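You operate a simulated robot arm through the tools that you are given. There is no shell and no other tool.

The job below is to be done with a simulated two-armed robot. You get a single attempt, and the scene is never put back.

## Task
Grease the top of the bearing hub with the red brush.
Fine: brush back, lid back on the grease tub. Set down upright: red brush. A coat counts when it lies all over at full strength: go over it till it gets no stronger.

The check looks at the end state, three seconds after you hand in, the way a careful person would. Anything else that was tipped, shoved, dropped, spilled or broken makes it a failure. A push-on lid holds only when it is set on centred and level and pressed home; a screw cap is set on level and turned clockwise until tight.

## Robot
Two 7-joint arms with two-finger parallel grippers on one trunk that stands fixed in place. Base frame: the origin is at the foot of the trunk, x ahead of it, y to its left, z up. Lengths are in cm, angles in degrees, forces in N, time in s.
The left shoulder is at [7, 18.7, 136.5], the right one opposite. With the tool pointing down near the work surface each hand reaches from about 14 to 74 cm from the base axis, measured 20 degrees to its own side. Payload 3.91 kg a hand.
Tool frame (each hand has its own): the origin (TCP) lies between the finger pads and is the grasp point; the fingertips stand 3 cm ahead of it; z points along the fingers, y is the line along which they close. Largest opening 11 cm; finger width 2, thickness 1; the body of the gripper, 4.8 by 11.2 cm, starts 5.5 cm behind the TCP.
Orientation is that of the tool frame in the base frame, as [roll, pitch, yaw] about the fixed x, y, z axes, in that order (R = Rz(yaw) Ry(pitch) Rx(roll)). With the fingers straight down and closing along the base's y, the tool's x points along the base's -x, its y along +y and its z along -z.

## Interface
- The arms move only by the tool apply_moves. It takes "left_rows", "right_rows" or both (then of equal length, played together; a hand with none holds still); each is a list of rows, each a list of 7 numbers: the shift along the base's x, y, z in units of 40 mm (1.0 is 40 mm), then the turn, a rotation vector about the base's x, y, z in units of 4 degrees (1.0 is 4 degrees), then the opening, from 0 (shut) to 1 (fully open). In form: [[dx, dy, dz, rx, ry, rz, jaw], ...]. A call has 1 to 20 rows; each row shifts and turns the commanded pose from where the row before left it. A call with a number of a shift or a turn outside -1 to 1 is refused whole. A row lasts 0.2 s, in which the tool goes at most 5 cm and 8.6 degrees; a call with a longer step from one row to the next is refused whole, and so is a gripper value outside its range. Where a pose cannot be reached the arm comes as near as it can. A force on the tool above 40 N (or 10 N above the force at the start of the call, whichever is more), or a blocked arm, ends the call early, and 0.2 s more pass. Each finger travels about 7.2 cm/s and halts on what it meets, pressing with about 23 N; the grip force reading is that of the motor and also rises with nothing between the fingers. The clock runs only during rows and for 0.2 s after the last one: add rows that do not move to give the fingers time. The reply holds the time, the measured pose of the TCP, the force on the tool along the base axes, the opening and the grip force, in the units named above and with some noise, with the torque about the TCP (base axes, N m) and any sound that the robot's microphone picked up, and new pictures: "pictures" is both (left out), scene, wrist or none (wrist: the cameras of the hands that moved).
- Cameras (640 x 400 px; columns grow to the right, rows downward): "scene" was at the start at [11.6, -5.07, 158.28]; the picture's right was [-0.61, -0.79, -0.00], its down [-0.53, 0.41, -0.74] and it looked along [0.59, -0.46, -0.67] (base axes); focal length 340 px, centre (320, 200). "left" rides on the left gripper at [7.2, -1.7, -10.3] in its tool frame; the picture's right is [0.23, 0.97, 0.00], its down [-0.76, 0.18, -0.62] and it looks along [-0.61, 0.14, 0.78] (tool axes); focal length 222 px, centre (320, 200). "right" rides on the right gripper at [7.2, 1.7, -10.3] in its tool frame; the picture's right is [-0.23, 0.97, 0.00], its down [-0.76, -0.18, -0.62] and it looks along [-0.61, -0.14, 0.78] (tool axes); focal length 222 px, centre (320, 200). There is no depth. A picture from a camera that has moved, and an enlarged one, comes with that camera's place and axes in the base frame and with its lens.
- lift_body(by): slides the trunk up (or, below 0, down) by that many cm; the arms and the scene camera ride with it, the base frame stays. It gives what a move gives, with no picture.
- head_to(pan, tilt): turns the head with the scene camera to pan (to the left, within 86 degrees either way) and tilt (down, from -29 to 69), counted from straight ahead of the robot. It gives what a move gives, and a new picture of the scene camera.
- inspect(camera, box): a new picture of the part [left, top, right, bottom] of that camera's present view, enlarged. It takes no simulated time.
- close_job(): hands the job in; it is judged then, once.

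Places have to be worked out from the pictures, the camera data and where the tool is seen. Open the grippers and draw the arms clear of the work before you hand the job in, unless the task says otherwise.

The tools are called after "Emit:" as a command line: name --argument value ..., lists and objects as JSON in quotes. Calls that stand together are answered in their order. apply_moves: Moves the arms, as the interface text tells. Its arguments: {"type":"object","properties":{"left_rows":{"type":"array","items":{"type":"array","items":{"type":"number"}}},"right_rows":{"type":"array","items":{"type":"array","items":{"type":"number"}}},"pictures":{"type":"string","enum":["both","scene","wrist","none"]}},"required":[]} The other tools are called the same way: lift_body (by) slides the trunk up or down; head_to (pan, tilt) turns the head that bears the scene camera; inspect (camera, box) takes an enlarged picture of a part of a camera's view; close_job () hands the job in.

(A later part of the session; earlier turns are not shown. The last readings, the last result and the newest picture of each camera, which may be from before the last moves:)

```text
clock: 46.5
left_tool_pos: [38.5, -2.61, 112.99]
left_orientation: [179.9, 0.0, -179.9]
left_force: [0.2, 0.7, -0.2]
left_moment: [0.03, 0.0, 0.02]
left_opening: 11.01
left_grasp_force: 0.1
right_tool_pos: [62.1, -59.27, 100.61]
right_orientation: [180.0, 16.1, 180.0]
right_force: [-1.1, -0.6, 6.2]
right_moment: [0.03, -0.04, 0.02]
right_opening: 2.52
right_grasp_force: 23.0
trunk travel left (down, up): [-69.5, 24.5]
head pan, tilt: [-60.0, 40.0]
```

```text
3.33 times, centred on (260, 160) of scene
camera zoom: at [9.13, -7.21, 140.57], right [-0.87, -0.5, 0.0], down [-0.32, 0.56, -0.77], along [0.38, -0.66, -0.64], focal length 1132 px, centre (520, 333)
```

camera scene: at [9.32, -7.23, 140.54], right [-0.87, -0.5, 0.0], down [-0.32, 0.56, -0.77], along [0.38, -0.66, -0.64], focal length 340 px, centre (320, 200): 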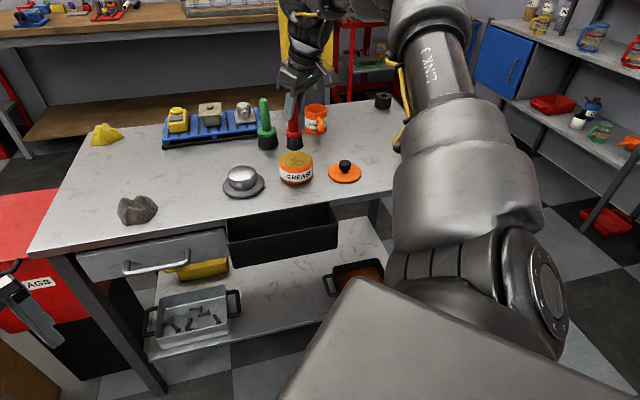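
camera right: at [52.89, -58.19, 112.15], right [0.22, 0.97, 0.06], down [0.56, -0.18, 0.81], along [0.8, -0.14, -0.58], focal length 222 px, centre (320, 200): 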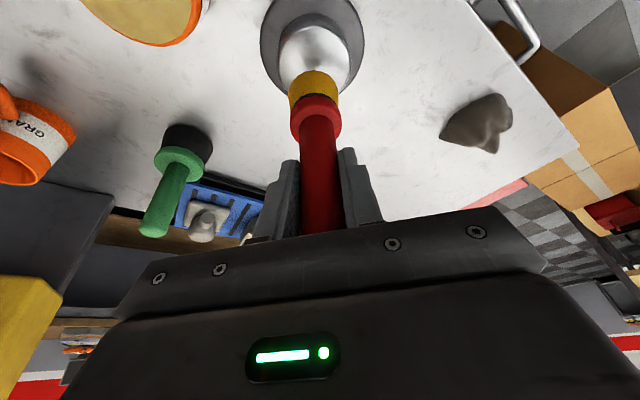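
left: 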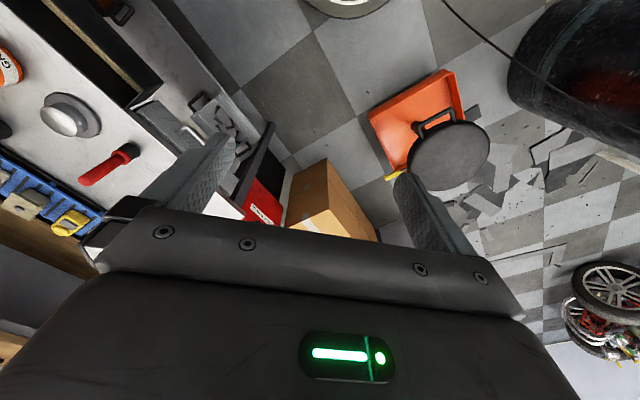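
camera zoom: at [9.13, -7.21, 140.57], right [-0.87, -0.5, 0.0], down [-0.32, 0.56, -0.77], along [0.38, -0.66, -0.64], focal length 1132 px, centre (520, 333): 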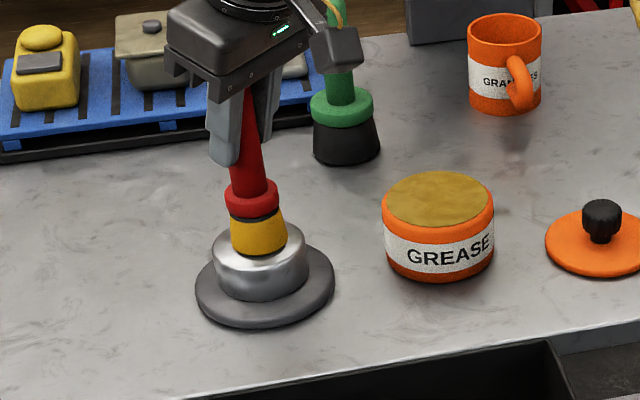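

Contact at TCP z 100.6 with 6 N, so the brush foot is 11.5 cm below the TCP, as before. I try a short outward stroke with a quarter circle to see that the hub stays put and the coat goes on.

Emit:
apply_moves --right_rows '[[0.2, 0, 0, 0, 0, 0, 0], [0.2, 0, 0, 0, 0, 0, 0], [-0.054, 0.2, 0, 0, 0, 0, 0], [-0.146, 0.146, 0, 0, 0, 0, 0], [-0.2, 0.054, 0, 0, 0, 0, 0], [0, 0, 0, 0, 0, 0, 0]]' --pictures "wrist"

Emit:
inspect --camera "scene" --box '[200, 130, 300, 210]'

Emit:
inspect --camera "right" --box '[240, 0, 400, 120]'

```text
clock: 47.9
left_tool_pos: [38.61, -2.6, 112.84]
left_orientation: [179.9, -0.1, -180.0]
left_force: [0.4, -0.1, 0.3]
left_moment: [-0.01, 0.02, -0.03]
left_opening: 10.98
left_grasp_force: 0.1
right_tool_pos: [61.99, -57.62, 100.63]
right_orientation: [180.0, 16.1, -179.9]
right_force: [1.5, 0.3, 6.9]
right_moment: [0.07, -0.37, 0.03]
right_opening: 2.51
right_grasp_force: 22.7
trunk travel left (down, up): [-69.5, 24.5]
head pan, tilt: [-60.0, 40.0]
camera right: at [52.24, -55.98, 108.45], right [0.22, 0.97, 0.06], down [0.56, -0.18, 0.81], along [0.8, -0.14, -0.58], focal length 222 px, centre (320, 200)
```

right: 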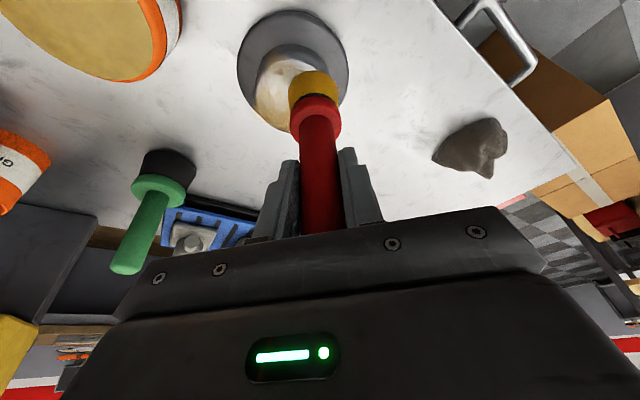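

```text
5.00 times, centred on (250, 170) of scene
camera zoom: at [9.2, -7.18, 140.56], right [-0.87, -0.5, 0.0], down [-0.32, 0.56, -0.77], along [0.38, -0.66, -0.64], focal length 1698 px, centre (670, 350)
```

zoom: 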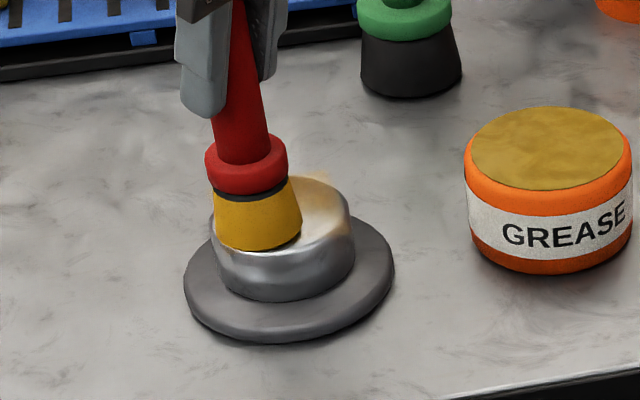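

```text
3.33 times, centred on (320, 60) of right
camera zoom: at [52.24, -55.98, 108.45], right [0.22, 0.97, 0.06], down [0.56, -0.18, 0.81], along [0.8, -0.14, -0.58], focal length 740 px, centre (320, 667)
```

zoom: 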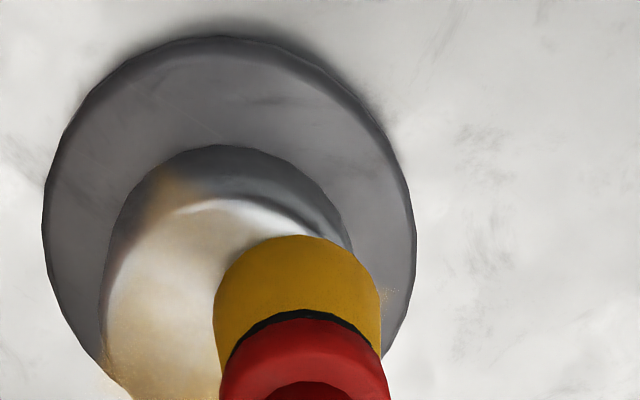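

The hub stays put and the coat builds up as a thin film. I finish this first circle, then lift to judge coverage and any overshoot at the edges.

Emit:
apply_moves --right_rows '[[-0.2, -0.054, 0, 0, 0, 0, 0], [-0.146, -0.146, 0, 0, 0, 0, 0], [-0.054, -0.2, 0, 0, 0, 0, 0], [0.054, -0.2, 0, 0, 0, 0, 0], [0.146, -0.146, 0, 0, 0, 0, 0], [0.2, -0.054, 0, 0, 0, 0, 0], [0.2, 0.054, 0, 0, 0, 0, 0], [0.146, 0.146, 0, 0, 0, 0, 0], [0.054, 0.2, 0, 0, 0, 0, 0], [-0.2, 0, 0, 0, 0, 0, 0], [-0.2, 0, 0, 0, 0, 0, 0], [0, 0, 0.3, 0, 0, 0, 0], [-0.7, 0, 0.7, 0, 0, 0, 0], [-0.7, 0, 0.3, 0, 0, 0, 0], [0, 0, 0, 0, 0, 0, 0]]' --pictures "wrist"

Emit:
inspect --camera "scene" --box '[200, 130, 300, 210]'

Emit:
inspect --camera "right" --box '[240, 0, 400, 140]'

```text
clock: 51.1
left_tool_pos: [38.72, -2.59, 112.87]
left_orientation: [-179.9, -0.1, 180.0]
left_force: [-0.3, -0.3, -0.5]
left_moment: [-0.01, 0.03, -0.01]
left_opening: 10.99
left_grasp_force: 0.1
right_tool_pos: [56.72, -59.35, 105.6]
right_orientation: [179.9, 15.9, 180.0]
right_force: [0.8, 0.1, -1.0]
right_moment: [0.01, 0.01, 0.01]
right_opening: 2.52
right_grasp_force: 23.5
trunk travel left (down, up): [-69.5, 24.5]
head pan, tilt: [-60.0, 40.0]
camera right: at [46.91, -57.67, 113.48], right [0.22, 0.97, 0.06], down [0.56, -0.18, 0.81], along [0.8, -0.14, -0.59], focal length 222 px, centre (320, 200)
```

right: 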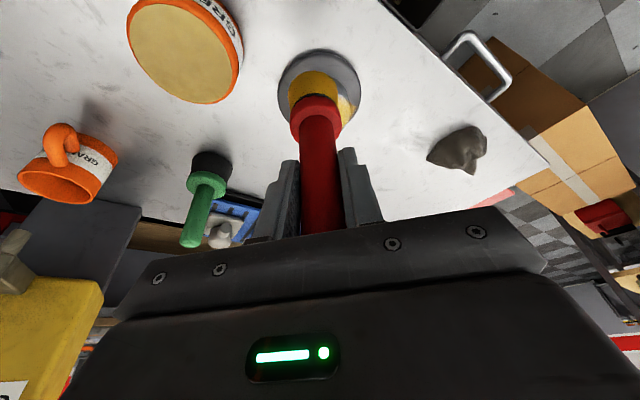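

```text
5.00 times, centred on (250, 170) of scene
camera zoom: at [9.45, -7.3, 140.52], right [-0.87, -0.5, 0.0], down [-0.32, 0.56, -0.77], along [0.38, -0.66, -0.64], focal length 1698 px, centre (670, 350)
```

zoom: 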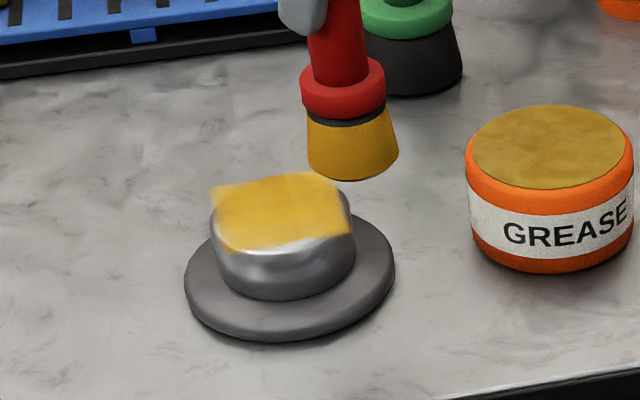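

```text
2.86 times, centred on (320, 70) of right
camera zoom: at [46.91, -57.67, 113.48], right [0.22, 0.97, 0.06], down [0.56, -0.18, 0.81], along [0.8, -0.14, -0.59], focal length 635 px, centre (320, 571)
```

zoom: 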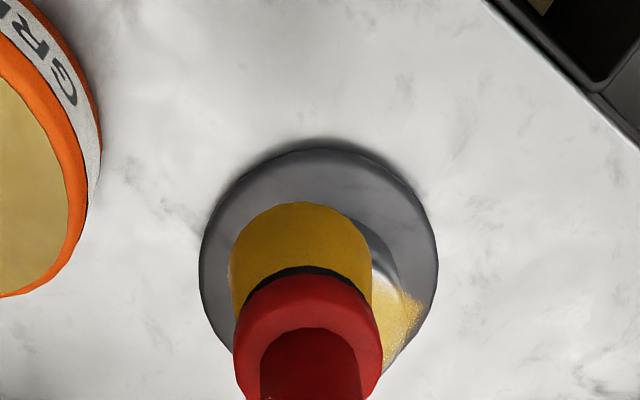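

The coat area shows as a square patch of about 5.8 cm, turned in line with the table, with its corners just past the hub's round edge. I zoom in to judge the strength.

Emit:
inspect --camera "scene" --box '[236, 157, 276, 187]'

```text
13.33 times, centred on (256, 172) of scene
camera zoom: at [9.45, -7.3, 140.52], right [-0.87, -0.5, 0.0], down [-0.32, 0.56, -0.77], along [0.38, -0.66, -0.64], focal length 4527 px, centre (1173, 573)
```

zoom: 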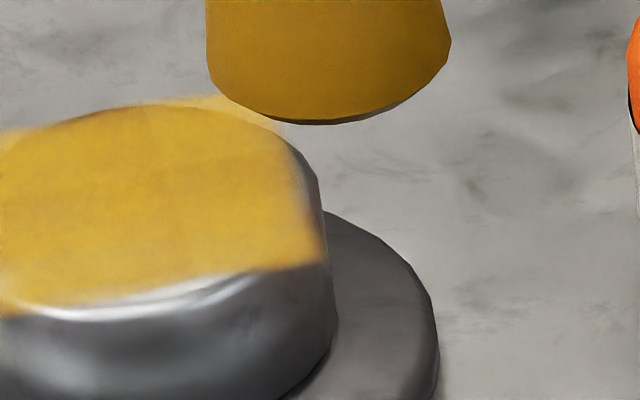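

The film is still see-through, so it needs more passes. I go back down onto the hub, centred at about (63.0,-59.6), and check the contact force.

Emit:
apply_moves --right_rows '[[0.74, -0.03, -0.2, 0, 0, 0, 0], [0.73, -0.03, -0.6, 0, 0, 0, 0], [0, 0, -0.25, 0, 0, 0, 0], [0, 0, -0.12, 0, 0, 0, 0], [0, 0, -0.07, 0, 0, 0, 0], [0, 0, 0, 0, 0, 0, 0]]' --pictures "none"

```text
clock: 52.5
left_tool_pos: [38.59, -2.72, 112.94]
left_orientation: [-179.9, 0.0, 180.0]
left_force: [0.7, -0.3, 0.7]
left_moment: [-0.01, 0.0, 0.0]
left_opening: 10.98
left_grasp_force: 0.1
right_tool_pos: [62.27, -59.66, 100.87]
right_orientation: [-180.0, 16.0, 180.0]
right_force: [-0.5, 0.6, -0.6]
right_moment: [-0.01, 0.02, 0.03]
right_opening: 2.54
right_grasp_force: 23.1
trunk travel left (down, up): [-69.5, 24.5]
head pan, tilt: [-60.0, 40.0]
```

Not in contact yet at 100.87, so I come down another 3 mm and move 3 mm in +x. Then I stroke a diamond reaching out to the patch's corners.

Emit:
apply_moves --right_rows '[[0.08, 0, -0.08, 0, 0, 0, 0], [0, 0, 0, 0, 0, 0, 0]]' --pictures "none"

Emit:
apply_moves --right_rows '[[0.18, 0, 0, 0, 0, 0, 0], [0.18, 0, 0, 0, 0, 0, 0], [0.18, 0, 0, 0, 0, 0, 0], [-0.135, 0.135, 0, 0, 0, 0, 0], [-0.135, 0.135, 0, 0, 0, 0, 0], [-0.135, 0.135, 0, 0, 0, 0, 0], [-0.135, 0.135, 0, 0, 0, 0, 0], [-0.135, -0.135, 0, 0, 0, 0, 0], [-0.135, -0.135, 0, 0, 0, 0, 0], [-0.135, -0.135, 0, 0, 0, 0, 0], [-0.135, -0.135, 0, 0, 0, 0, 0], [0.135, -0.135, 0, 0, 0, 0, 0], [0.135, -0.135, 0, 0, 0, 0, 0], [0.135, -0.135, 0, 0, 0, 0, 0], [0.135, -0.135, 0, 0, 0, 0, 0], [0, 0.18, 0, 0, 0, 0, 0], [0, 0.18, 0, 0, 0, 0, 0], [0, 0.18, 0, 0, 0, 0, 0]]' --pictures "none"

Emit:
inspect --camera "scene" --box '[220, 140, 290, 200]'

```text
clock: 53.1
left_tool_pos: [38.54, -2.55, 112.84]
left_orientation: [-179.9, 0.0, 180.0]
left_force: [0.0, -0.4, 0.2]
left_moment: [0.01, 0.02, 0.0]
left_opening: 11.01
left_grasp_force: 0.1
right_tool_pos: [62.7, -59.67, 100.53]
right_orientation: [-180.0, 16.1, -180.0]
right_force: [-0.5, -1.8, 6.6]
right_moment: [-0.07, -0.25, -0.01]
right_opening: 2.53
right_grasp_force: 23.3
trunk travel left (down, up): [-69.5, 24.5]
head pan, tilt: [-60.0, 40.0]
```

```text
clock: 56.9
left_tool_pos: [38.5, -2.66, 113.01]
left_orientation: [180.0, 0.1, -180.0]
left_force: [0.9, -1.0, 0.2]
left_moment: [0.0, 0.02, -0.03]
left_opening: 11.0
left_grasp_force: 0.0
right_tool_pos: [62.46, -59.69, 100.6]
right_orientation: [180.0, 16.1, 180.0]
right_force: [0.1, -3.5, 11.1]
right_moment: [-0.14, -0.13, -0.06]
right_opening: 2.52
right_grasp_force: 23.4
trunk travel left (down, up): [-69.5, 24.5]
head pan, tilt: [-60.0, 40.0]
```

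```text
6.67 times, centred on (255, 170) of scene
camera zoom: at [9.11, -7.21, 140.56], right [-0.87, -0.5, 0.0], down [-0.32, 0.56, -0.77], along [0.38, -0.66, -0.64], focal length 2263 px, centre (753, 400)
```

zoom: 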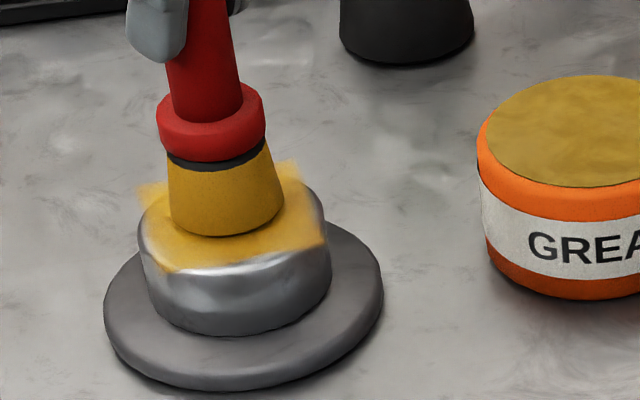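

Coat is stronger; the +x corner looks lighter. I do another round with a slightly wider diamond, easing the pressure a bit, then lift away to look.

Emit:
apply_moves --right_rows '[[0.2, 0, 0.02, 0, 0, 0, 0], [0.2, 0, 0, 0, 0, 0, 0], [0.2, 0, 0, 0, 0, 0, 0], [-0.15, 0.15, 0, 0, 0, 0, 0], [-0.15, 0.15, 0, 0, 0, 0, 0], [-0.15, 0.15, 0, 0, 0, 0, 0], [-0.15, 0.15, 0, 0, 0, 0, 0], [-0.15, -0.15, 0, 0, 0, 0, 0], [-0.15, -0.15, 0, 0, 0, 0, 0], [-0.15, -0.15, 0, 0, 0, 0, 0], [-0.15, -0.15, 0, 0, 0, 0, 0], [0.15, -0.15, 0, 0, 0, 0, 0], [0.15, -0.15, 0, 0, 0, 0, 0], [0.15, -0.15, 0, 0, 0, 0, 0], [0.15, -0.15, 0, 0, 0, 0, 0], [0.15, 0.15, 0, 0, 0, 0, 0], [0.15, 0.15, 0, 0, 0, 0, 0], [0.15, 0.15, 0, 0, 0, 0, 0], [0.15, 0.15, 0, 0, 0, 0, 0]]' --pictures "none"

Emit:
apply_moves --right_rows '[[-0.2, 0, 0, 0, 0, 0, 0], [-0.2, 0, 0, 0, 0, 0, 0], [-0.2, 0, 0, 0, 0, 0, 0], [0, 0, 0.3, 0, 0, 0, 0], [-0.4, -0.4, 0.7, 0, 0, 0, 0], [-0.6, -0.7, 0.3, 0, 0, 0, 0], [-0.6, -0.7, 0, 0, 0, 0, 0], [0, 0, 0, 0, 0, 0, 0]]' --pictures "wrist"

Emit:
inspect --camera "scene" --box '[220, 150, 270, 200]'

Emit:
inspect --camera "right" --box '[330, 0, 500, 140]'

```text
clock: 60.9
left_tool_pos: [38.57, -2.49, 113.0]
left_orientation: [-179.9, -0.1, -179.9]
left_force: [0.4, -0.7, -0.6]
left_moment: [0.03, 0.04, 0.02]
left_opening: 10.98
left_grasp_force: 0.1
right_tool_pos: [65.07, -59.43, 100.48]
right_orientation: [179.9, 15.9, -179.9]
right_force: [-0.8, -0.2, 1.4]
right_moment: [-0.03, -0.04, -0.02]
right_opening: 2.52
right_grasp_force: 22.8
trunk travel left (down, up): [-69.5, 24.5]
head pan, tilt: [-60.0, 40.0]
```

```text
clock: 62.7
left_tool_pos: [38.58, -2.55, 112.95]
left_orientation: [-179.9, 0.1, 179.9]
left_force: [0.2, -0.1, -0.6]
left_moment: [0.0, 0.03, -0.01]
left_opening: 11.0
left_grasp_force: 0.2
right_tool_pos: [56.1, -66.71, 105.71]
right_orientation: [-180.0, 16.0, -180.0]
right_force: [0.2, 0.0, -0.6]
right_moment: [-0.02, 0.02, -0.02]
right_opening: 2.49
right_grasp_force: 23.2
trunk travel left (down, up): [-69.5, 24.5]
head pan, tilt: [-60.0, 40.0]
camera right: at [46.45, -65.01, 113.59], right [0.22, 0.97, 0.06], down [0.56, -0.18, 0.81], along [0.8, -0.14, -0.59], focal length 222 px, centre (320, 200)
```

right: 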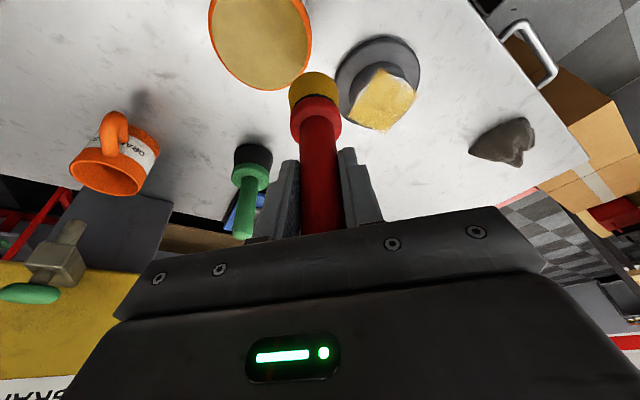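

```text
8.00 times, centred on (245, 175) of scene
camera zoom: at [9.3, -7.21, 140.55], right [-0.87, -0.5, 0.0], down [-0.32, 0.56, -0.77], along [0.38, -0.66, -0.64], focal length 2716 px, centre (920, 400)
```

zoom: 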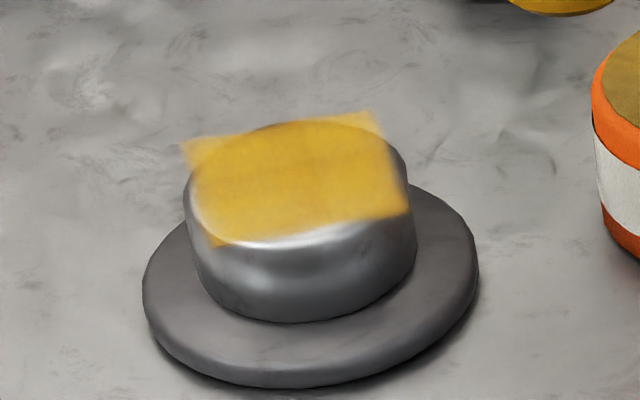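

```text
2.86 times, centred on (415, 70) of right
camera zoom: at [46.45, -65.01, 113.59], right [0.22, 0.97, 0.06], down [0.56, -0.18, 0.81], along [0.8, -0.14, -0.59], focal length 635 px, centre (49, 571)
```

zoom: 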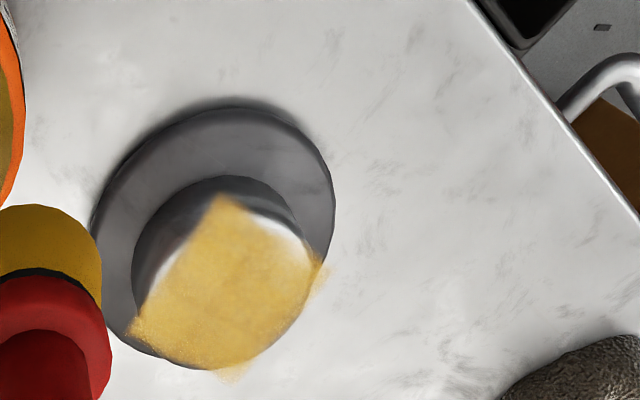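

The patch is covered to its corners but still translucent, thinner towards the corners. I re-dip the brush in the tub (gently, contact near TCP z 101.5) and go over it again.

Emit:
apply_moves --right_rows '[[-0.45, -0.45, 0, 0, 0, 0, 0], [-0.45, -0.45, 0, 0, 0, 0, 0], [0, 0, -0.4, 0, 0, 0, 0], [0, 0, -0.4, 0, 0, 0, 0], [0, 0, -0.15, 0, 0, 0, 0], [0, 0, -0.07, 0, 0, 0, 0], [0, 0, 0, 0, 0, 0, 0]]' --pictures "wrist"

Emit:
inspect --camera "scene" --box '[240, 100, 360, 220]'

```text
clock: 64.3
left_tool_pos: [38.51, -2.7, 112.86]
left_orientation: [-180.0, 0.0, 180.0]
left_force: [0.0, -0.3, 0.5]
left_moment: [0.05, -0.02, 0.01]
left_opening: 11.0
left_grasp_force: 0.1
right_tool_pos: [52.72, -70.55, 101.54]
right_orientation: [179.9, 16.0, 179.9]
right_force: [0.6, 0.4, -0.9]
right_moment: [0.0, 0.0, 0.01]
right_opening: 2.51
right_grasp_force: 22.4
trunk travel left (down, up): [-69.5, 24.5]
head pan, tilt: [-60.0, 40.0]
camera right: at [42.91, -68.91, 109.43], right [0.22, 0.97, 0.06], down [0.56, -0.18, 0.81], along [0.8, -0.14, -0.58], focal length 222 px, centre (320, 200)
```

right: 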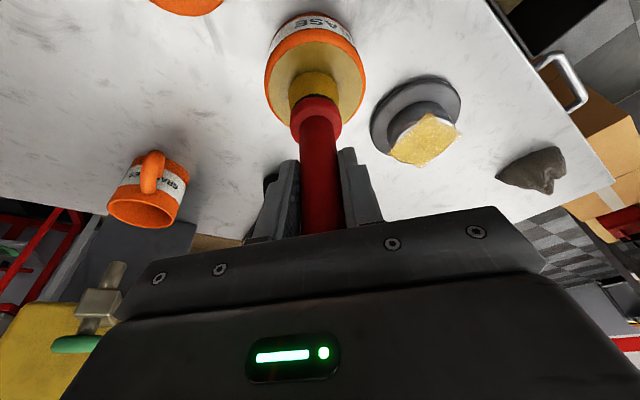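

```text
3.33 times, centred on (300, 160) of scene
camera zoom: at [9.23, -7.33, 140.54], right [-0.87, -0.5, 0.0], down [-0.32, 0.56, -0.77], along [0.38, -0.66, -0.64], focal length 1132 px, centre (387, 333)
```

zoom: 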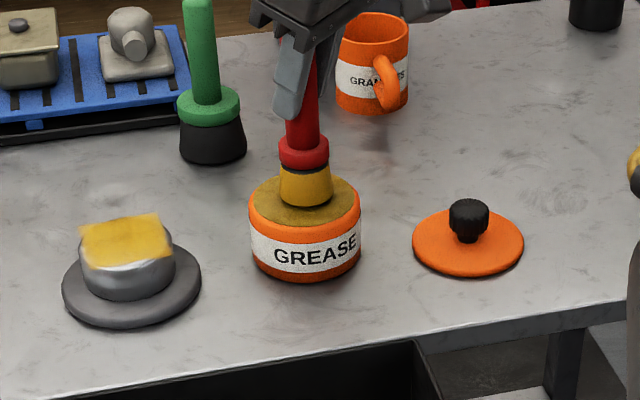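

No force yet at 101.54. I lower in 2 mm steps until it touches the grease.

Emit:
apply_moves --right_rows '[[0, 0, -0.05, 0, 0, 0, 0], [0, 0, 0, 0, 0, 0, 0]]' --pictures "none"

Emit:
apply_moves --right_rows '[[0, 0, -0.04, 0, 0, 0, 0], [0, 0, 0, 0, 0, 0, 0]]' --pictures "none"

```text
clock: 64.9
left_tool_pos: [38.51, -2.68, 113.0]
left_orientation: [-179.9, 0.1, -180.0]
left_force: [0.2, -0.3, 0.2]
left_moment: [0.05, 0.01, -0.02]
left_opening: 11.0
left_grasp_force: 0.0
right_tool_pos: [52.73, -70.52, 101.43]
right_orientation: [-180.0, 16.1, 180.0]
right_force: [0.3, -0.1, 2.9]
right_moment: [-0.1, -0.13, -0.04]
right_opening: 2.5
right_grasp_force: 23.2
trunk travel left (down, up): [-69.5, 24.5]
head pan, tilt: [-60.0, 40.0]
```

```text
clock: 65.5
left_tool_pos: [38.48, -2.48, 113.05]
left_orientation: [180.0, 0.0, 179.9]
left_force: [0.6, -0.1, -0.7]
left_moment: [0.01, -0.01, -0.01]
left_opening: 11.01
left_grasp_force: 0.0
right_tool_pos: [52.64, -70.52, 101.35]
right_orientation: [-179.9, 16.1, -180.0]
right_force: [1.7, -2.3, 11.1]
right_moment: [-0.24, -0.41, -0.06]
right_opening: 2.54
right_grasp_force: 22.6
trunk travel left (down, up): [-69.5, 24.5]
head pan, tilt: [-60.0, 40.0]
```

Contact at 11 N, brush reloaded. I lift and return to the hub, stopping just above contact.

Emit:
apply_moves --right_rows '[[0, 0, 0.3, 0, 0, 0, 0], [0, 0, 0.5, 0, 0, 0, 0], [0, 0, 0.2, 0, 0, 0, 0], [0.62, 0.68, 0, 0, 0, 0, 0], [0.62, 0.68, 0, 0, 0, 0, 0], [0.62, 0.68, 0, 0, 0, 0, 0], [0.64, 0.68, 0, 0, 0, 0, 0], [0, 0, -0.5, 0, 0, 0, 0], [0, 0, -0.4, 0, 0, 0, 0], [0, 0, -0.15, 0, 0, 0, 0], [0, 0, -0.08, 0, 0, 0, 0], [0, 0, 0, 0, 0, 0, 0]]' --pictures "none"

```text
clock: 68.1
left_tool_pos: [38.58, -2.64, 112.74]
left_orientation: [180.0, 0.0, -180.0]
left_force: [0.2, -0.6, 0.3]
left_moment: [0.02, -0.01, 0.03]
left_opening: 10.98
left_grasp_force: 0.0
right_tool_pos: [62.61, -59.74, 100.76]
right_orientation: [-179.9, 16.0, 180.0]
right_force: [0.4, -0.1, 0.1]
right_moment: [-0.03, -0.02, 0.0]
right_opening: 2.51
right_grasp_force: 23.2
trunk travel left (down, up): [-69.5, 24.5]
head pan, tilt: [-60.0, 40.0]
```

Now down 2.4 mm into contact, and I stroke the wide diamond followed by an inner ring.

Emit:
apply_moves --right_rows '[[0.02, 0.02, -0.06, 0, 0, 0, 0], [0.2, 0, 0, 0, 0, 0, 0], [0.2, 0, 0, 0, 0, 0, 0], [0.2, 0, 0, 0, 0, 0, 0], [-0.15, 0.15, 0, 0, 0, 0, 0], [-0.15, 0.15, 0, 0, 0, 0, 0], [-0.15, 0.15, 0, 0, 0, 0, 0], [-0.15, 0.15, 0, 0, 0, 0, 0], [-0.15, -0.15, 0, 0, 0, 0, 0], [-0.15, -0.15, 0, 0, 0, 0, 0], [-0.15, -0.15, 0, 0, 0, 0, 0], [-0.15, -0.15, 0, 0, 0, 0, 0], [0.15, -0.15, 0, 0, 0, 0, 0], [0.15, -0.15, 0, 0, 0, 0, 0], [0.15, -0.15, 0, 0, 0, 0, 0], [0.15, -0.15, 0, 0, 0, 0, 0], [0, 0.2, 0, 0, 0, 0, 0], [0, 0.2, 0, 0, 0, 0, 0], [0, 0.2, 0, 0, 0, 0, 0]]' --pictures "none"

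Emit:
apply_moves --right_rows '[[0.15, 0, 0, 0, 0, 0, 0], [0.15, 0, 0, 0, 0, 0, 0], [-0.15, 0.15, 0, 0, 0, 0, 0], [-0.15, 0.15, 0, 0, 0, 0, 0], [-0.15, -0.15, 0, 0, 0, 0, 0], [-0.15, -0.15, 0, 0, 0, 0, 0], [0.15, -0.15, 0, 0, 0, 0, 0], [0.15, -0.15, 0, 0, 0, 0, 0], [0, 0.15, 0, 0, 0, 0, 0], [0, 0.15, 0, 0, 0, 0, 0], [0, 0, 0.3, 0, 0, 0, 0], [-0.4, -0.4, 0.7, 0, 0, 0, 0], [-0.6, -0.7, 0.3, 0, 0, 0, 0], [-0.6, -0.7, 0, 0, 0, 0, 0], [0, 0, 0, 0, 0, 0, 0]]' --pictures "none"

Emit:
inspect --camera "scene" --box '[220, 150, 270, 200]'

Emit:
inspect --camera "right" --box '[330, 0, 500, 140]'

```text
clock: 72.1
left_tool_pos: [38.44, -2.62, 112.93]
left_orientation: [180.0, 0.1, 179.9]
left_force: [0.2, -0.1, -0.4]
left_moment: [0.02, -0.01, -0.03]
left_opening: 11.0
left_grasp_force: 0.0
right_tool_pos: [62.77, -59.49, 100.54]
right_orientation: [-180.0, 16.1, -180.0]
right_force: [-0.7, -2.2, 6.6]
right_moment: [-0.16, -0.13, -0.03]
right_opening: 2.52
right_grasp_force: 23.2
trunk travel left (down, up): [-69.5, 24.5]
head pan, tilt: [-60.0, 40.0]
```

```text
clock: 75.3
left_tool_pos: [38.64, -2.55, 112.87]
left_orientation: [180.0, 0.0, 180.0]
left_force: [0.3, -0.6, -0.9]
left_moment: [-0.03, 0.0, 0.0]
left_opening: 10.99
left_grasp_force: 0.1
right_tool_pos: [56.39, -66.51, 105.54]
right_orientation: [-179.9, 15.9, 180.0]
right_force: [0.9, 0.3, -1.2]
right_moment: [-0.05, 0.01, -0.01]
right_opening: 2.49
right_grasp_force: 22.4
trunk travel left (down, up): [-69.5, 24.5]
head pan, tilt: [-60.0, 40.0]
```

```text
8.00 times, centred on (245, 175) of scene
camera zoom: at [9.29, -7.2, 140.55], right [-0.87, -0.5, 0.0], down [-0.32, 0.56, -0.77], along [0.38, -0.66, -0.64], focal length 2716 px, centre (920, 400)
```

zoom: 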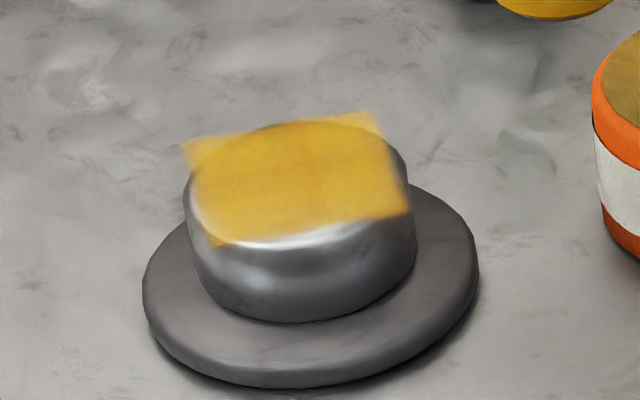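

```text
2.86 times, centred on (415, 70) of right
camera zoom: at [46.65, -64.89, 113.42], right [0.22, 0.97, 0.06], down [0.56, -0.18, 0.81], along [0.8, -0.14, -0.59], focal length 635 px, centre (49, 571)
```

zoom: 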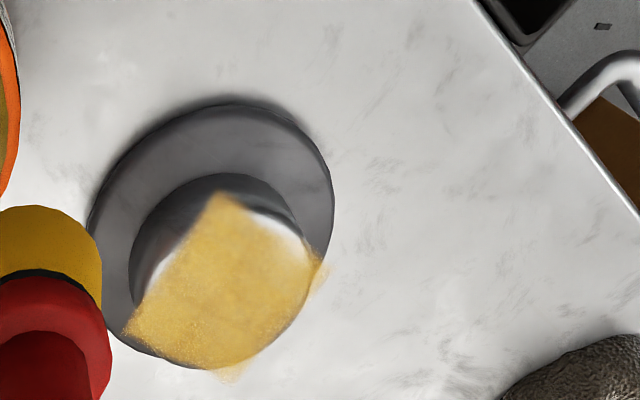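

It looks nearly unchanged from before, so it is close to saturation, with the bottom and left corners a little faint. I do one more dip and a full pass with extra time at the corners, then compare again.

Emit:
apply_moves --right_rows '[[-0.45, -0.48, 0, 0, 0, 0, 0], [-0.47, -0.48, 0, 0, 0, 0, 0], [0, 0, -0.4, 0, 0, 0, 0], [0, 0, -0.4, 0, 0, 0, 0], [0, 0, -0.15, 0, 0, 0, 0], [0, 0, -0.08, 0, 0, 0, 0], [0, 0, -0.03, 0, 0, 0, 0], [0, 0, 0, 0, 0, 0, 0]]' --pictures "none"

```text
clock: 77.1
left_tool_pos: [38.59, -2.67, 112.86]
left_orientation: [-179.9, 0.0, 180.0]
left_force: [0.1, -0.3, -0.1]
left_moment: [-0.02, 0.0, 0.0]
left_opening: 10.99
left_grasp_force: 0.0
right_tool_pos: [52.6, -70.56, 101.39]
right_orientation: [179.9, 16.0, -179.9]
right_force: [-0.2, 0.2, 2.0]
right_moment: [-0.03, -0.07, 0.02]
right_opening: 2.53
right_grasp_force: 22.7
trunk travel left (down, up): [-69.5, 24.5]
head pan, tilt: [-60.0, 40.0]
```

Light contact with the grease (2 N). I press a millimetre more, then lift and return to the hub.

Emit:
apply_moves --right_rows '[[0, 0, -0.03, 0, 0, 0, 0], [0, 0, 0, 0, 0, 0, 0], [0, 0, 0.3, 0, 0, 0, 0], [0, 0, 0.5, 0, 0, 0, 0], [0, 0, 0.23, 0, 0, 0, 0], [0.62, 0.68, 0, 0, 0, 0, 0], [0.62, 0.68, 0, 0, 0, 0, 0], [0.62, 0.68, 0, 0, 0, 0, 0], [0.65, 0.69, 0, 0, 0, 0, 0], [0, 0, -0.5, 0, 0, 0, 0], [0, 0, -0.4, 0, 0, 0, 0], [0, 0, -0.15, 0, 0, 0, 0], [0, 0, -0.08, 0, 0, 0, 0], [0, 0, 0, 0, 0, 0, 0]]' --pictures "none"

```text
clock: 80.1
left_tool_pos: [38.62, -2.65, 112.86]
left_orientation: [-180.0, 0.1, -180.0]
left_force: [-0.4, 0.6, -0.5]
left_moment: [0.0, 0.03, 0.01]
left_opening: 11.01
left_grasp_force: 0.0
right_tool_pos: [62.8, -59.57, 100.91]
right_orientation: [180.0, 16.0, -180.0]
right_force: [0.4, 0.6, -1.3]
right_moment: [0.0, 0.05, 0.01]
right_opening: 2.51
right_grasp_force: 23.0
trunk travel left (down, up): [-69.5, 24.5]
head pan, tilt: [-60.0, 40.0]
```

Down 3.6 mm into contact, then the diamond with dwells at each corner, followed by the cross strokes.

Emit:
apply_moves --right_rows '[[0, 0, -0.05, 0, 0, 0, 0], [0, 0, -0.04, 0, 0, 0, 0], [0.21, 0, 0, 0, 0, 0, 0], [0.21, 0, 0, 0, 0, 0, 0], [0.21, 0, 0, 0, 0, 0, 0], [0, 0, 0, 0, 0, 0, 0], [-0.21, 0.21, 0, 0, 0, 0, 0], [-0.21, 0.21, 0, 0, 0, 0, 0], [-0.21, 0.21, 0, 0, 0, 0, 0], [0, 0, 0, 0, 0, 0, 0], [-0.21, -0.21, 0, 0, 0, 0, 0], [-0.21, -0.21, 0, 0, 0, 0, 0], [-0.21, -0.21, 0, 0, 0, 0, 0], [0, 0, 0, 0, 0, 0, 0], [0.21, -0.21, 0, 0, 0, 0, 0], [0.21, -0.21, 0, 0, 0, 0, 0], [0.21, -0.21, 0, 0, 0, 0, 0], [0, 0, 0, 0, 0, 0, 0]]' --pictures "none"

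Emit:
apply_moves --right_rows '[[0.21, 0.21, 0, 0, 0, 0, 0], [0.21, 0.21, 0, 0, 0, 0, 0], [0.21, 0.21, 0, 0, 0, 0, 0], [-0.21, 0, 0, 0, 0, 0, 0], [-0.21, 0, 0, 0, 0, 0, 0], [-0.21, 0, 0, 0, 0, 0, 0], [-0.21, 0, 0, 0, 0, 0, 0], [-0.21, 0, 0, 0, 0, 0, 0], [-0.21, 0, 0, 0, 0, 0, 0], [0.21, 0.21, 0, 0, 0, 0, 0], [0.21, 0.21, 0, 0, 0, 0, 0], [0.21, 0.21, 0, 0, 0, 0, 0], [0, -0.21, 0, 0, 0, 0, 0], [0, -0.21, 0, 0, 0, 0, 0], [0, -0.21, 0, 0, 0, 0, 0], [0, -0.21, 0, 0, 0, 0, 0], [0, -0.21, 0, 0, 0, 0, 0], [0, -0.21, 0, 0, 0, 0, 0], [0, 0, 0, 0, 0, 0, 0]]' --pictures "none"

Emit:
apply_moves --right_rows '[[0, 0.3, 0, 0, 0, 0, 0], [0, 0.33, 0, 0, 0, 0, 0], [0, 0, 0.3, 0, 0, 0, 0], [-0.4, -0.4, 0.7, 0, 0, 0, 0], [-0.6, -0.7, 0.3, 0, 0, 0, 0], [-0.6, -0.7, 0, 0, 0, 0, 0], [0, 0, 0, 0, 0, 0, 0]]' --pictures "none"

Emit:
inspect --camera "scene" --box '[220, 150, 270, 200]'

Emit:
inspect --camera "right" --box '[330, 0, 500, 140]'

```text
clock: 83.9
left_tool_pos: [38.55, -2.62, 112.86]
left_orientation: [-180.0, -0.1, -180.0]
left_force: [-0.2, -0.6, 0.3]
left_moment: [0.02, -0.01, -0.04]
left_opening: 11.0
left_grasp_force: 0.1
right_tool_pos: [62.46, -62.13, 100.47]
right_orientation: [-180.0, 16.0, 179.9]
right_force: [-0.1, -0.1, -0.7]
right_moment: [-0.01, 0.0, -0.01]
right_opening: 2.49
right_grasp_force: 23.1
trunk travel left (down, up): [-69.5, 24.5]
head pan, tilt: [-60.0, 40.0]
```

```text
clock: 87.9
left_tool_pos: [38.65, -2.57, 112.84]
left_orientation: [180.0, 0.1, -180.0]
left_force: [-1.5, -0.2, 0.0]
left_moment: [-0.02, -0.02, 0.0]
left_opening: 11.0
left_grasp_force: 0.1
right_tool_pos: [62.62, -62.12, 100.49]
right_orientation: [180.0, 16.0, -180.0]
right_force: [-0.1, -0.1, -0.5]
right_moment: [-0.04, 0.02, -0.02]
right_opening: 2.51
right_grasp_force: 22.9
trunk travel left (down, up): [-69.5, 24.5]
head pan, tilt: [-60.0, 40.0]
```

```text
clock: 89.5
left_tool_pos: [38.68, -2.54, 112.87]
left_orientation: [179.9, -0.1, 180.0]
left_force: [0.1, 0.6, 0.3]
left_moment: [-0.02, 0.01, 0.03]
left_opening: 10.99
left_grasp_force: 0.1
right_tool_pos: [56.48, -66.58, 105.75]
right_orientation: [179.9, 16.0, -179.9]
right_force: [-0.1, 1.3, 0.0]
right_moment: [-0.01, -0.01, 0.03]
right_opening: 2.51
right_grasp_force: 23.5
trunk travel left (down, up): [-69.5, 24.5]
head pan, tilt: [-60.0, 40.0]
```

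```text
8.00 times, centred on (245, 175) of scene
camera zoom: at [9.3, -7.21, 140.55], right [-0.87, -0.5, 0.0], down [-0.32, 0.56, -0.77], along [0.38, -0.66, -0.64], focal length 2716 px, centre (920, 400)
```

zoom: 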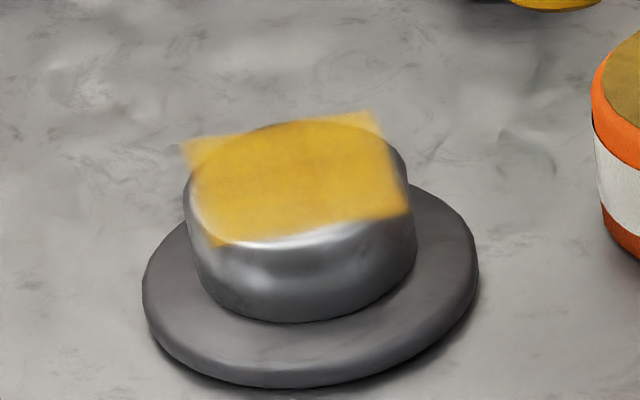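

```text
2.86 times, centred on (415, 70) of right
camera zoom: at [46.64, -64.99, 113.66], right [0.22, 0.97, 0.06], down [0.56, -0.18, 0.81], along [0.8, -0.14, -0.59], focal length 635 px, centre (49, 571)
```

zoom: 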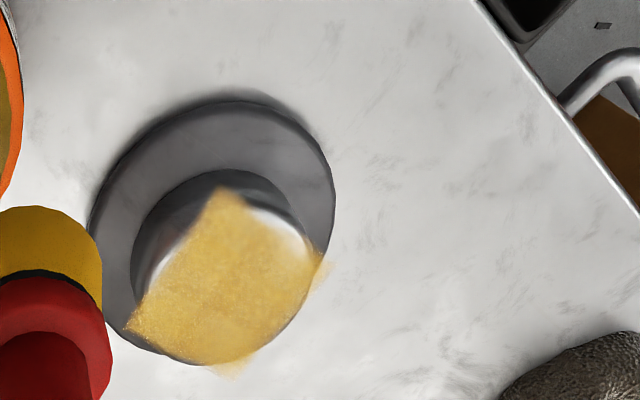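

Between these passes the patch shows no visible change, but the force near the corners was about 0, so the brush may hardly have touched there. I take close reference shots of the patch before one more, slightly deeper pass around the rim.

Emit:
inspect --camera "scene" --box '[240, 160, 256, 184]'

Emit:
inspect --camera "scene" --box '[256, 160, 272, 184]'

Emit:
inspect --camera "right" --box '[360, 60, 420, 100]'

Emit:
inspect --camera "right" --box '[360, 90, 420, 135]'

```text
16.00 times, centred on (248, 172) of scene
camera zoom: at [9.3, -7.21, 140.55], right [-0.87, -0.5, 0.0], down [-0.32, 0.56, -0.77], along [0.38, -0.66, -0.64], focal length 5432 px, centre (1472, 648)
```

zoom: 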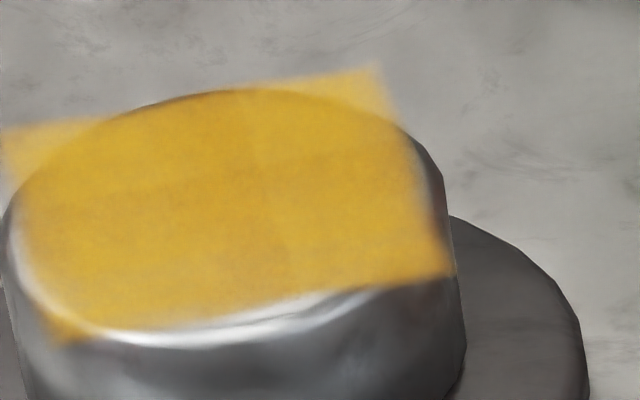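

```text
16.00 times, centred on (264, 172) of scene
camera zoom: at [9.3, -7.21, 140.55], right [-0.87, -0.5, 0.0], down [-0.32, 0.56, -0.77], along [0.38, -0.66, -0.64], focal length 5432 px, centre (1216, 648)
```

zoom: 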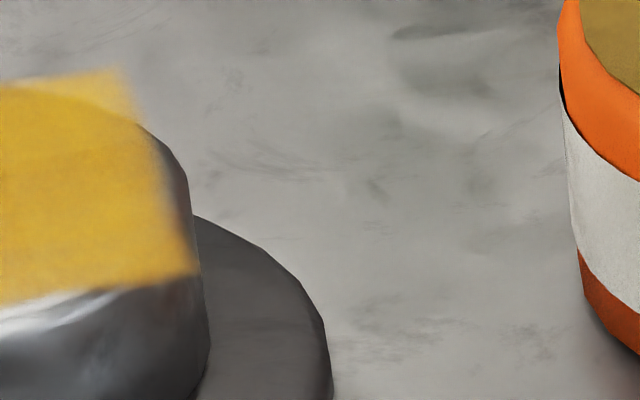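

```text
10.00 times, centred on (390, 80) of right
camera zoom: at [46.64, -64.99, 113.66], right [0.22, 0.97, 0.06], down [0.56, -0.18, 0.81], along [0.8, -0.14, -0.59], focal length 2221 px, centre (-380, 1400)
```

zoom: 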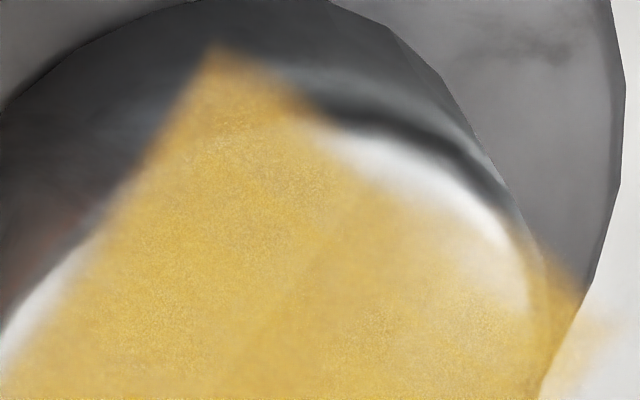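

```text
8.89 times, centred on (390, 112) of right
camera zoom: at [46.64, -64.99, 113.66], right [0.22, 0.97, 0.06], down [0.56, -0.18, 0.81], along [0.8, -0.14, -0.59], focal length 1974 px, centre (-302, 978)
```

zoom: 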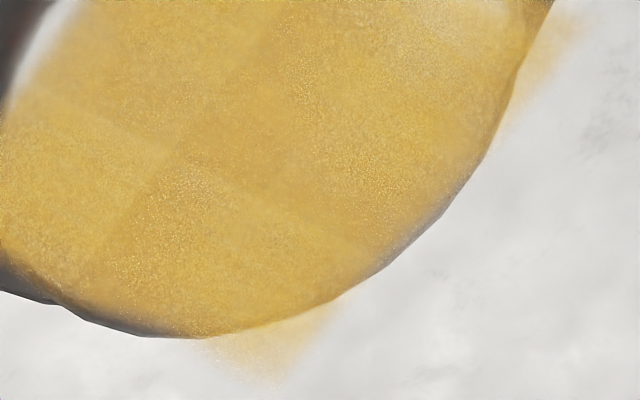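

The patch is made of overlapping tiles; the +x and +y corner tiles look a bit fainter than the others. I re-dip and go over those corners with positive pressure.

Emit:
apply_moves --right_rows '[[-0.47, -0.47, 0, 0, 0, 0, 0], [-0.47, -0.47, 0, 0, 0, 0, 0], [0, 0, -0.4, 0, 0, 0, 0], [0, 0, -0.4, 0, 0, 0, 0], [0, 0, -0.15, 0, 0, 0, 0], [0, 0, -0.1, 0, 0, 0, 0], [0, 0, -0.05, 0, 0, 0, 0], [0, 0, 0, 0, 0, 0, 0]]' --pictures "none"

Emit:
apply_moves --right_rows '[[0, 0, 0, 0, 0, 0, 0], [0, 0, 0.3, 0, 0, 0, 0], [0, 0, 0.5, 0, 0, 0, 0], [0, 0, 0.23, 0, 0, 0, 0], [0.62, 0.68, 0, 0, 0, 0, 0], [0.62, 0.68, 0, 0, 0, 0, 0], [0.62, 0.68, 0, 0, 0, 0, 0], [0.65, 0.69, 0, 0, 0, 0, 0], [0, 0, -0.5, 0, 0, 0, 0], [0, 0, -0.4, 0, 0, 0, 0], [0, 0, -0.15, 0, 0, 0, 0], [0, 0, 0, 0, 0, 0, 0]]' --pictures "none"

```text
clock: 91.3
left_tool_pos: [38.59, -2.56, 112.93]
left_orientation: [179.9, 0.0, -180.0]
left_force: [0.1, 0.7, 0.4]
left_moment: [0.01, 0.04, 0.01]
left_opening: 11.0
left_grasp_force: 0.0
right_tool_pos: [52.59, -70.51, 101.42]
right_orientation: [-179.9, 16.2, 179.9]
right_force: [0.8, -0.3, 4.1]
right_moment: [0.06, -0.23, -0.02]
right_opening: 2.5
right_grasp_force: 23.2
trunk travel left (down, up): [-69.5, 24.5]
head pan, tilt: [-60.0, 40.0]
```

```text
clock: 93.9
left_tool_pos: [38.55, -2.71, 112.94]
left_orientation: [180.0, 0.0, -180.0]
left_force: [0.9, -1.0, 0.2]
left_moment: [0.0, 0.01, -0.03]
left_opening: 11.02
left_grasp_force: 0.1
right_tool_pos: [62.63, -59.71, 100.99]
right_orientation: [179.9, 16.0, 180.0]
right_force: [0.5, -0.1, -1.0]
right_moment: [-0.01, -0.03, 0.01]
right_opening: 2.48
right_grasp_force: 23.3
trunk travel left (down, up): [-69.5, 24.5]
head pan, tilt: [-60.0, 40.0]
```

Now I move to the +x side and lower to contact there, reading the force.

Emit:
apply_moves --right_rows '[[0.22, 0.01, 0, 0, 0, 0, 0], [0.23, 0.01, 0, 0, 0, 0, 0], [0, 0, -0.1, 0, 0, 0, 0], [0, 0, -0.05, 0, 0, 0, 0], [0, 0, 0, 0, 0, 0, 0]]' --pictures "none"

Emit:
inspect --camera "scene" --box '[220, 140, 280, 200]'

```text
clock: 95.1
left_tool_pos: [38.7, -2.67, 112.9]
left_orientation: [-180.0, 0.0, -179.9]
left_force: [0.1, 0.1, -0.1]
left_moment: [0.0, -0.02, 0.0]
left_opening: 10.99
left_grasp_force: 0.0
right_tool_pos: [64.42, -59.55, 100.53]
right_orientation: [-179.9, 16.0, -179.9]
right_force: [-0.5, 0.8, -0.7]
right_moment: [0.02, -0.02, 0.0]
right_opening: 2.52
right_grasp_force: 23.2
trunk travel left (down, up): [-69.5, 24.5]
head pan, tilt: [-60.0, 40.0]
```

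```text
6.67 times, centred on (250, 170) of scene
camera zoom: at [9.26, -7.3, 140.54], right [-0.87, -0.5, 0.0], down [-0.32, 0.56, -0.77], along [0.38, -0.66, -0.64], focal length 2263 px, centre (787, 400)
```

zoom: 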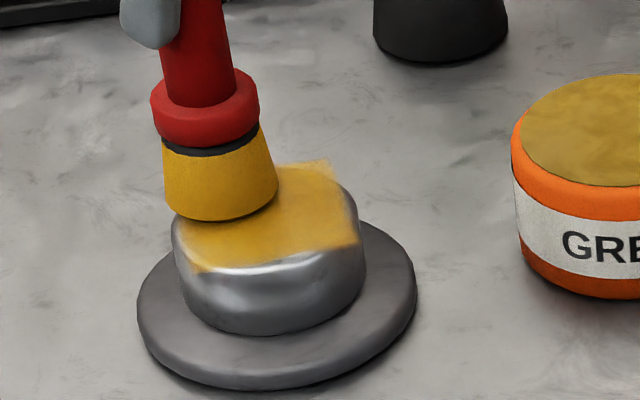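

No contact here at 100.53: the rim lies a little lower than the centre (slightly domed). I lower further until there is contact.

Emit:
apply_moves --right_rows '[[0, 0, -0.04, 0, 0, 0, 0], [0, 0, 0, 0, 0, 0, 0]]' --pictures "none"

Emit:
apply_moves --right_rows '[[0, 0, -0.04, 0, 0, 0, 0], [0, 0, 0, 0, 0, 0, 0]]' --pictures "none"

Emit:
inspect --camera "scene" --box '[220, 140, 280, 200]'

```text
clock: 95.7
left_tool_pos: [38.67, -2.59, 112.94]
left_orientation: [179.9, 0.0, 179.9]
left_force: [0.2, 0.7, -0.4]
left_moment: [0.01, 0.02, -0.01]
left_opening: 11.01
left_grasp_force: 0.1
right_tool_pos: [64.36, -59.59, 100.37]
right_orientation: [179.9, 16.0, 180.0]
right_force: [0.3, -0.6, 2.1]
right_moment: [-0.05, -0.01, 0.0]
right_opening: 2.51
right_grasp_force: 22.9
trunk travel left (down, up): [-69.5, 24.5]
head pan, tilt: [-60.0, 40.0]
```

```text
clock: 96.3
left_tool_pos: [38.36, -2.54, 112.93]
left_orientation: [179.9, 0.0, -180.0]
left_force: [-0.2, 0.4, 0.3]
left_moment: [-0.03, 0.03, -0.01]
left_opening: 10.98
left_grasp_force: 0.1
right_tool_pos: [64.35, -59.56, 100.46]
right_orientation: [180.0, 16.1, -179.9]
right_force: [-0.6, -1.1, 7.5]
right_moment: [-0.09, 0.06, 0.02]
right_opening: 2.51
right_grasp_force: 23.7
trunk travel left (down, up): [-69.5, 24.5]
head pan, tilt: [-60.0, 40.0]
```

```text
6.67 times, centred on (250, 170) of scene
camera zoom: at [9.11, -7.22, 140.57], right [-0.87, -0.5, 0.0], down [-0.32, 0.56, -0.77], along [0.38, -0.66, -0.64], focal length 2263 px, centre (787, 400)
```

zoom: 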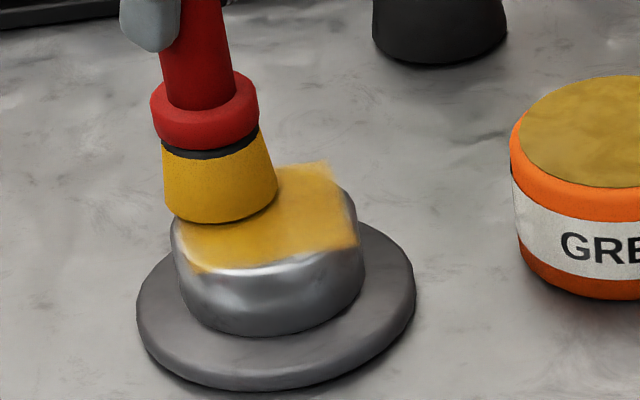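

Contact with 7.5 N. At this depth I stroke the full diamond out to 2.5 cm, dwelling at each corner.

Emit:
apply_moves --right_rows '[[0.18, 0, 0, 0, 0, 0, 0], [0, 0, 0, 0, 0, 0, 0], [-0.157, 0.157, 0, 0, 0, 0, 0], [-0.157, 0.157, 0, 0, 0, 0, 0], [-0.157, 0.157, 0, 0, 0, 0, 0], [-0.157, 0.157, 0, 0, 0, 0, 0], [0, 0, 0, 0, 0, 0, 0]]' --pictures "none"

Emit:
apply_moves --right_rows '[[-0.157, -0.157, 0, 0, 0, 0, 0], [-0.157, -0.157, 0, 0, 0, 0, 0], [-0.157, -0.157, 0, 0, 0, 0, 0], [-0.157, -0.157, 0, 0, 0, 0, 0], [0, 0, 0, 0, 0, 0, 0], [0.157, -0.157, 0, 0, 0, 0, 0], [0.157, -0.157, 0, 0, 0, 0, 0], [0.157, -0.157, 0, 0, 0, 0, 0], [0.157, -0.157, 0, 0, 0, 0, 0], [0, 0, 0, 0, 0, 0, 0], [0.157, 0.157, 0, 0, 0, 0, 0], [0.157, 0.157, 0, 0, 0, 0, 0], [0.157, 0.157, 0, 0, 0, 0, 0], [0.157, 0.157, 0, 0, 0, 0, 0], [-0.157, 0.157, 0, 0, 0, 0, 0], [-0.157, 0.157, 0, 0, 0, 0, 0], [-0.157, 0.157, 0, 0, 0, 0, 0], [-0.157, 0.157, 0, 0, 0, 0, 0], [0, 0, 0, 0, 0, 0, 0]]' --pictures "none"

Emit:
inspect --camera "scene" --box '[220, 140, 280, 200]'

```text
clock: 97.9
left_tool_pos: [38.48, -2.46, 112.81]
left_orientation: [-180.0, 0.0, -180.0]
left_force: [0.5, -0.4, 0.0]
left_moment: [0.03, 0.02, 0.01]
left_opening: 11.02
left_grasp_force: 0.0
right_tool_pos: [62.53, -56.96, 100.52]
right_orientation: [-179.9, 16.1, 180.0]
right_force: [2.9, -2.7, 15.3]
right_moment: [-0.26, -0.43, -0.05]
right_opening: 2.5
right_grasp_force: 22.9
trunk travel left (down, up): [-69.5, 24.5]
head pan, tilt: [-60.0, 40.0]
```

```text
clock: 101.9
left_tool_pos: [38.52, -2.52, 112.84]
left_orientation: [-180.0, -0.1, -180.0]
left_force: [0.0, 0.1, 0.6]
left_moment: [-0.01, 0.0, 0.0]
left_opening: 11.0
left_grasp_force: 0.0
right_tool_pos: [62.54, -56.98, 100.5]
right_orientation: [-180.0, 16.1, -180.0]
right_force: [2.2, -2.2, 10.6]
right_moment: [-0.19, -0.27, 0.03]
right_opening: 2.5
right_grasp_force: 23.5
trunk travel left (down, up): [-69.5, 24.5]
head pan, tilt: [-60.0, 40.0]
```

```text
6.67 times, centred on (250, 170) of scene
camera zoom: at [9.14, -7.19, 140.56], right [-0.87, -0.5, 0.0], down [-0.32, 0.56, -0.77], along [0.38, -0.66, -0.64], focal length 2263 px, centre (787, 400)
```

zoom: 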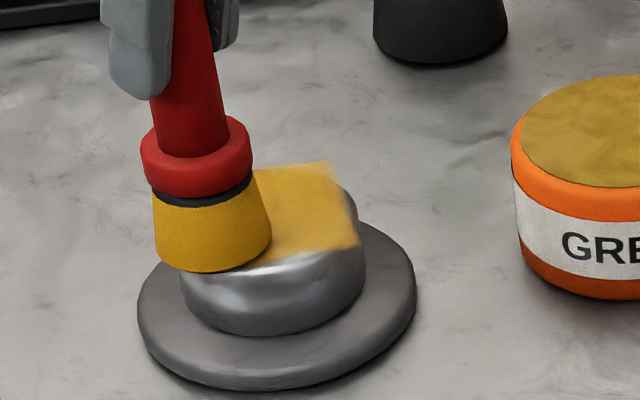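

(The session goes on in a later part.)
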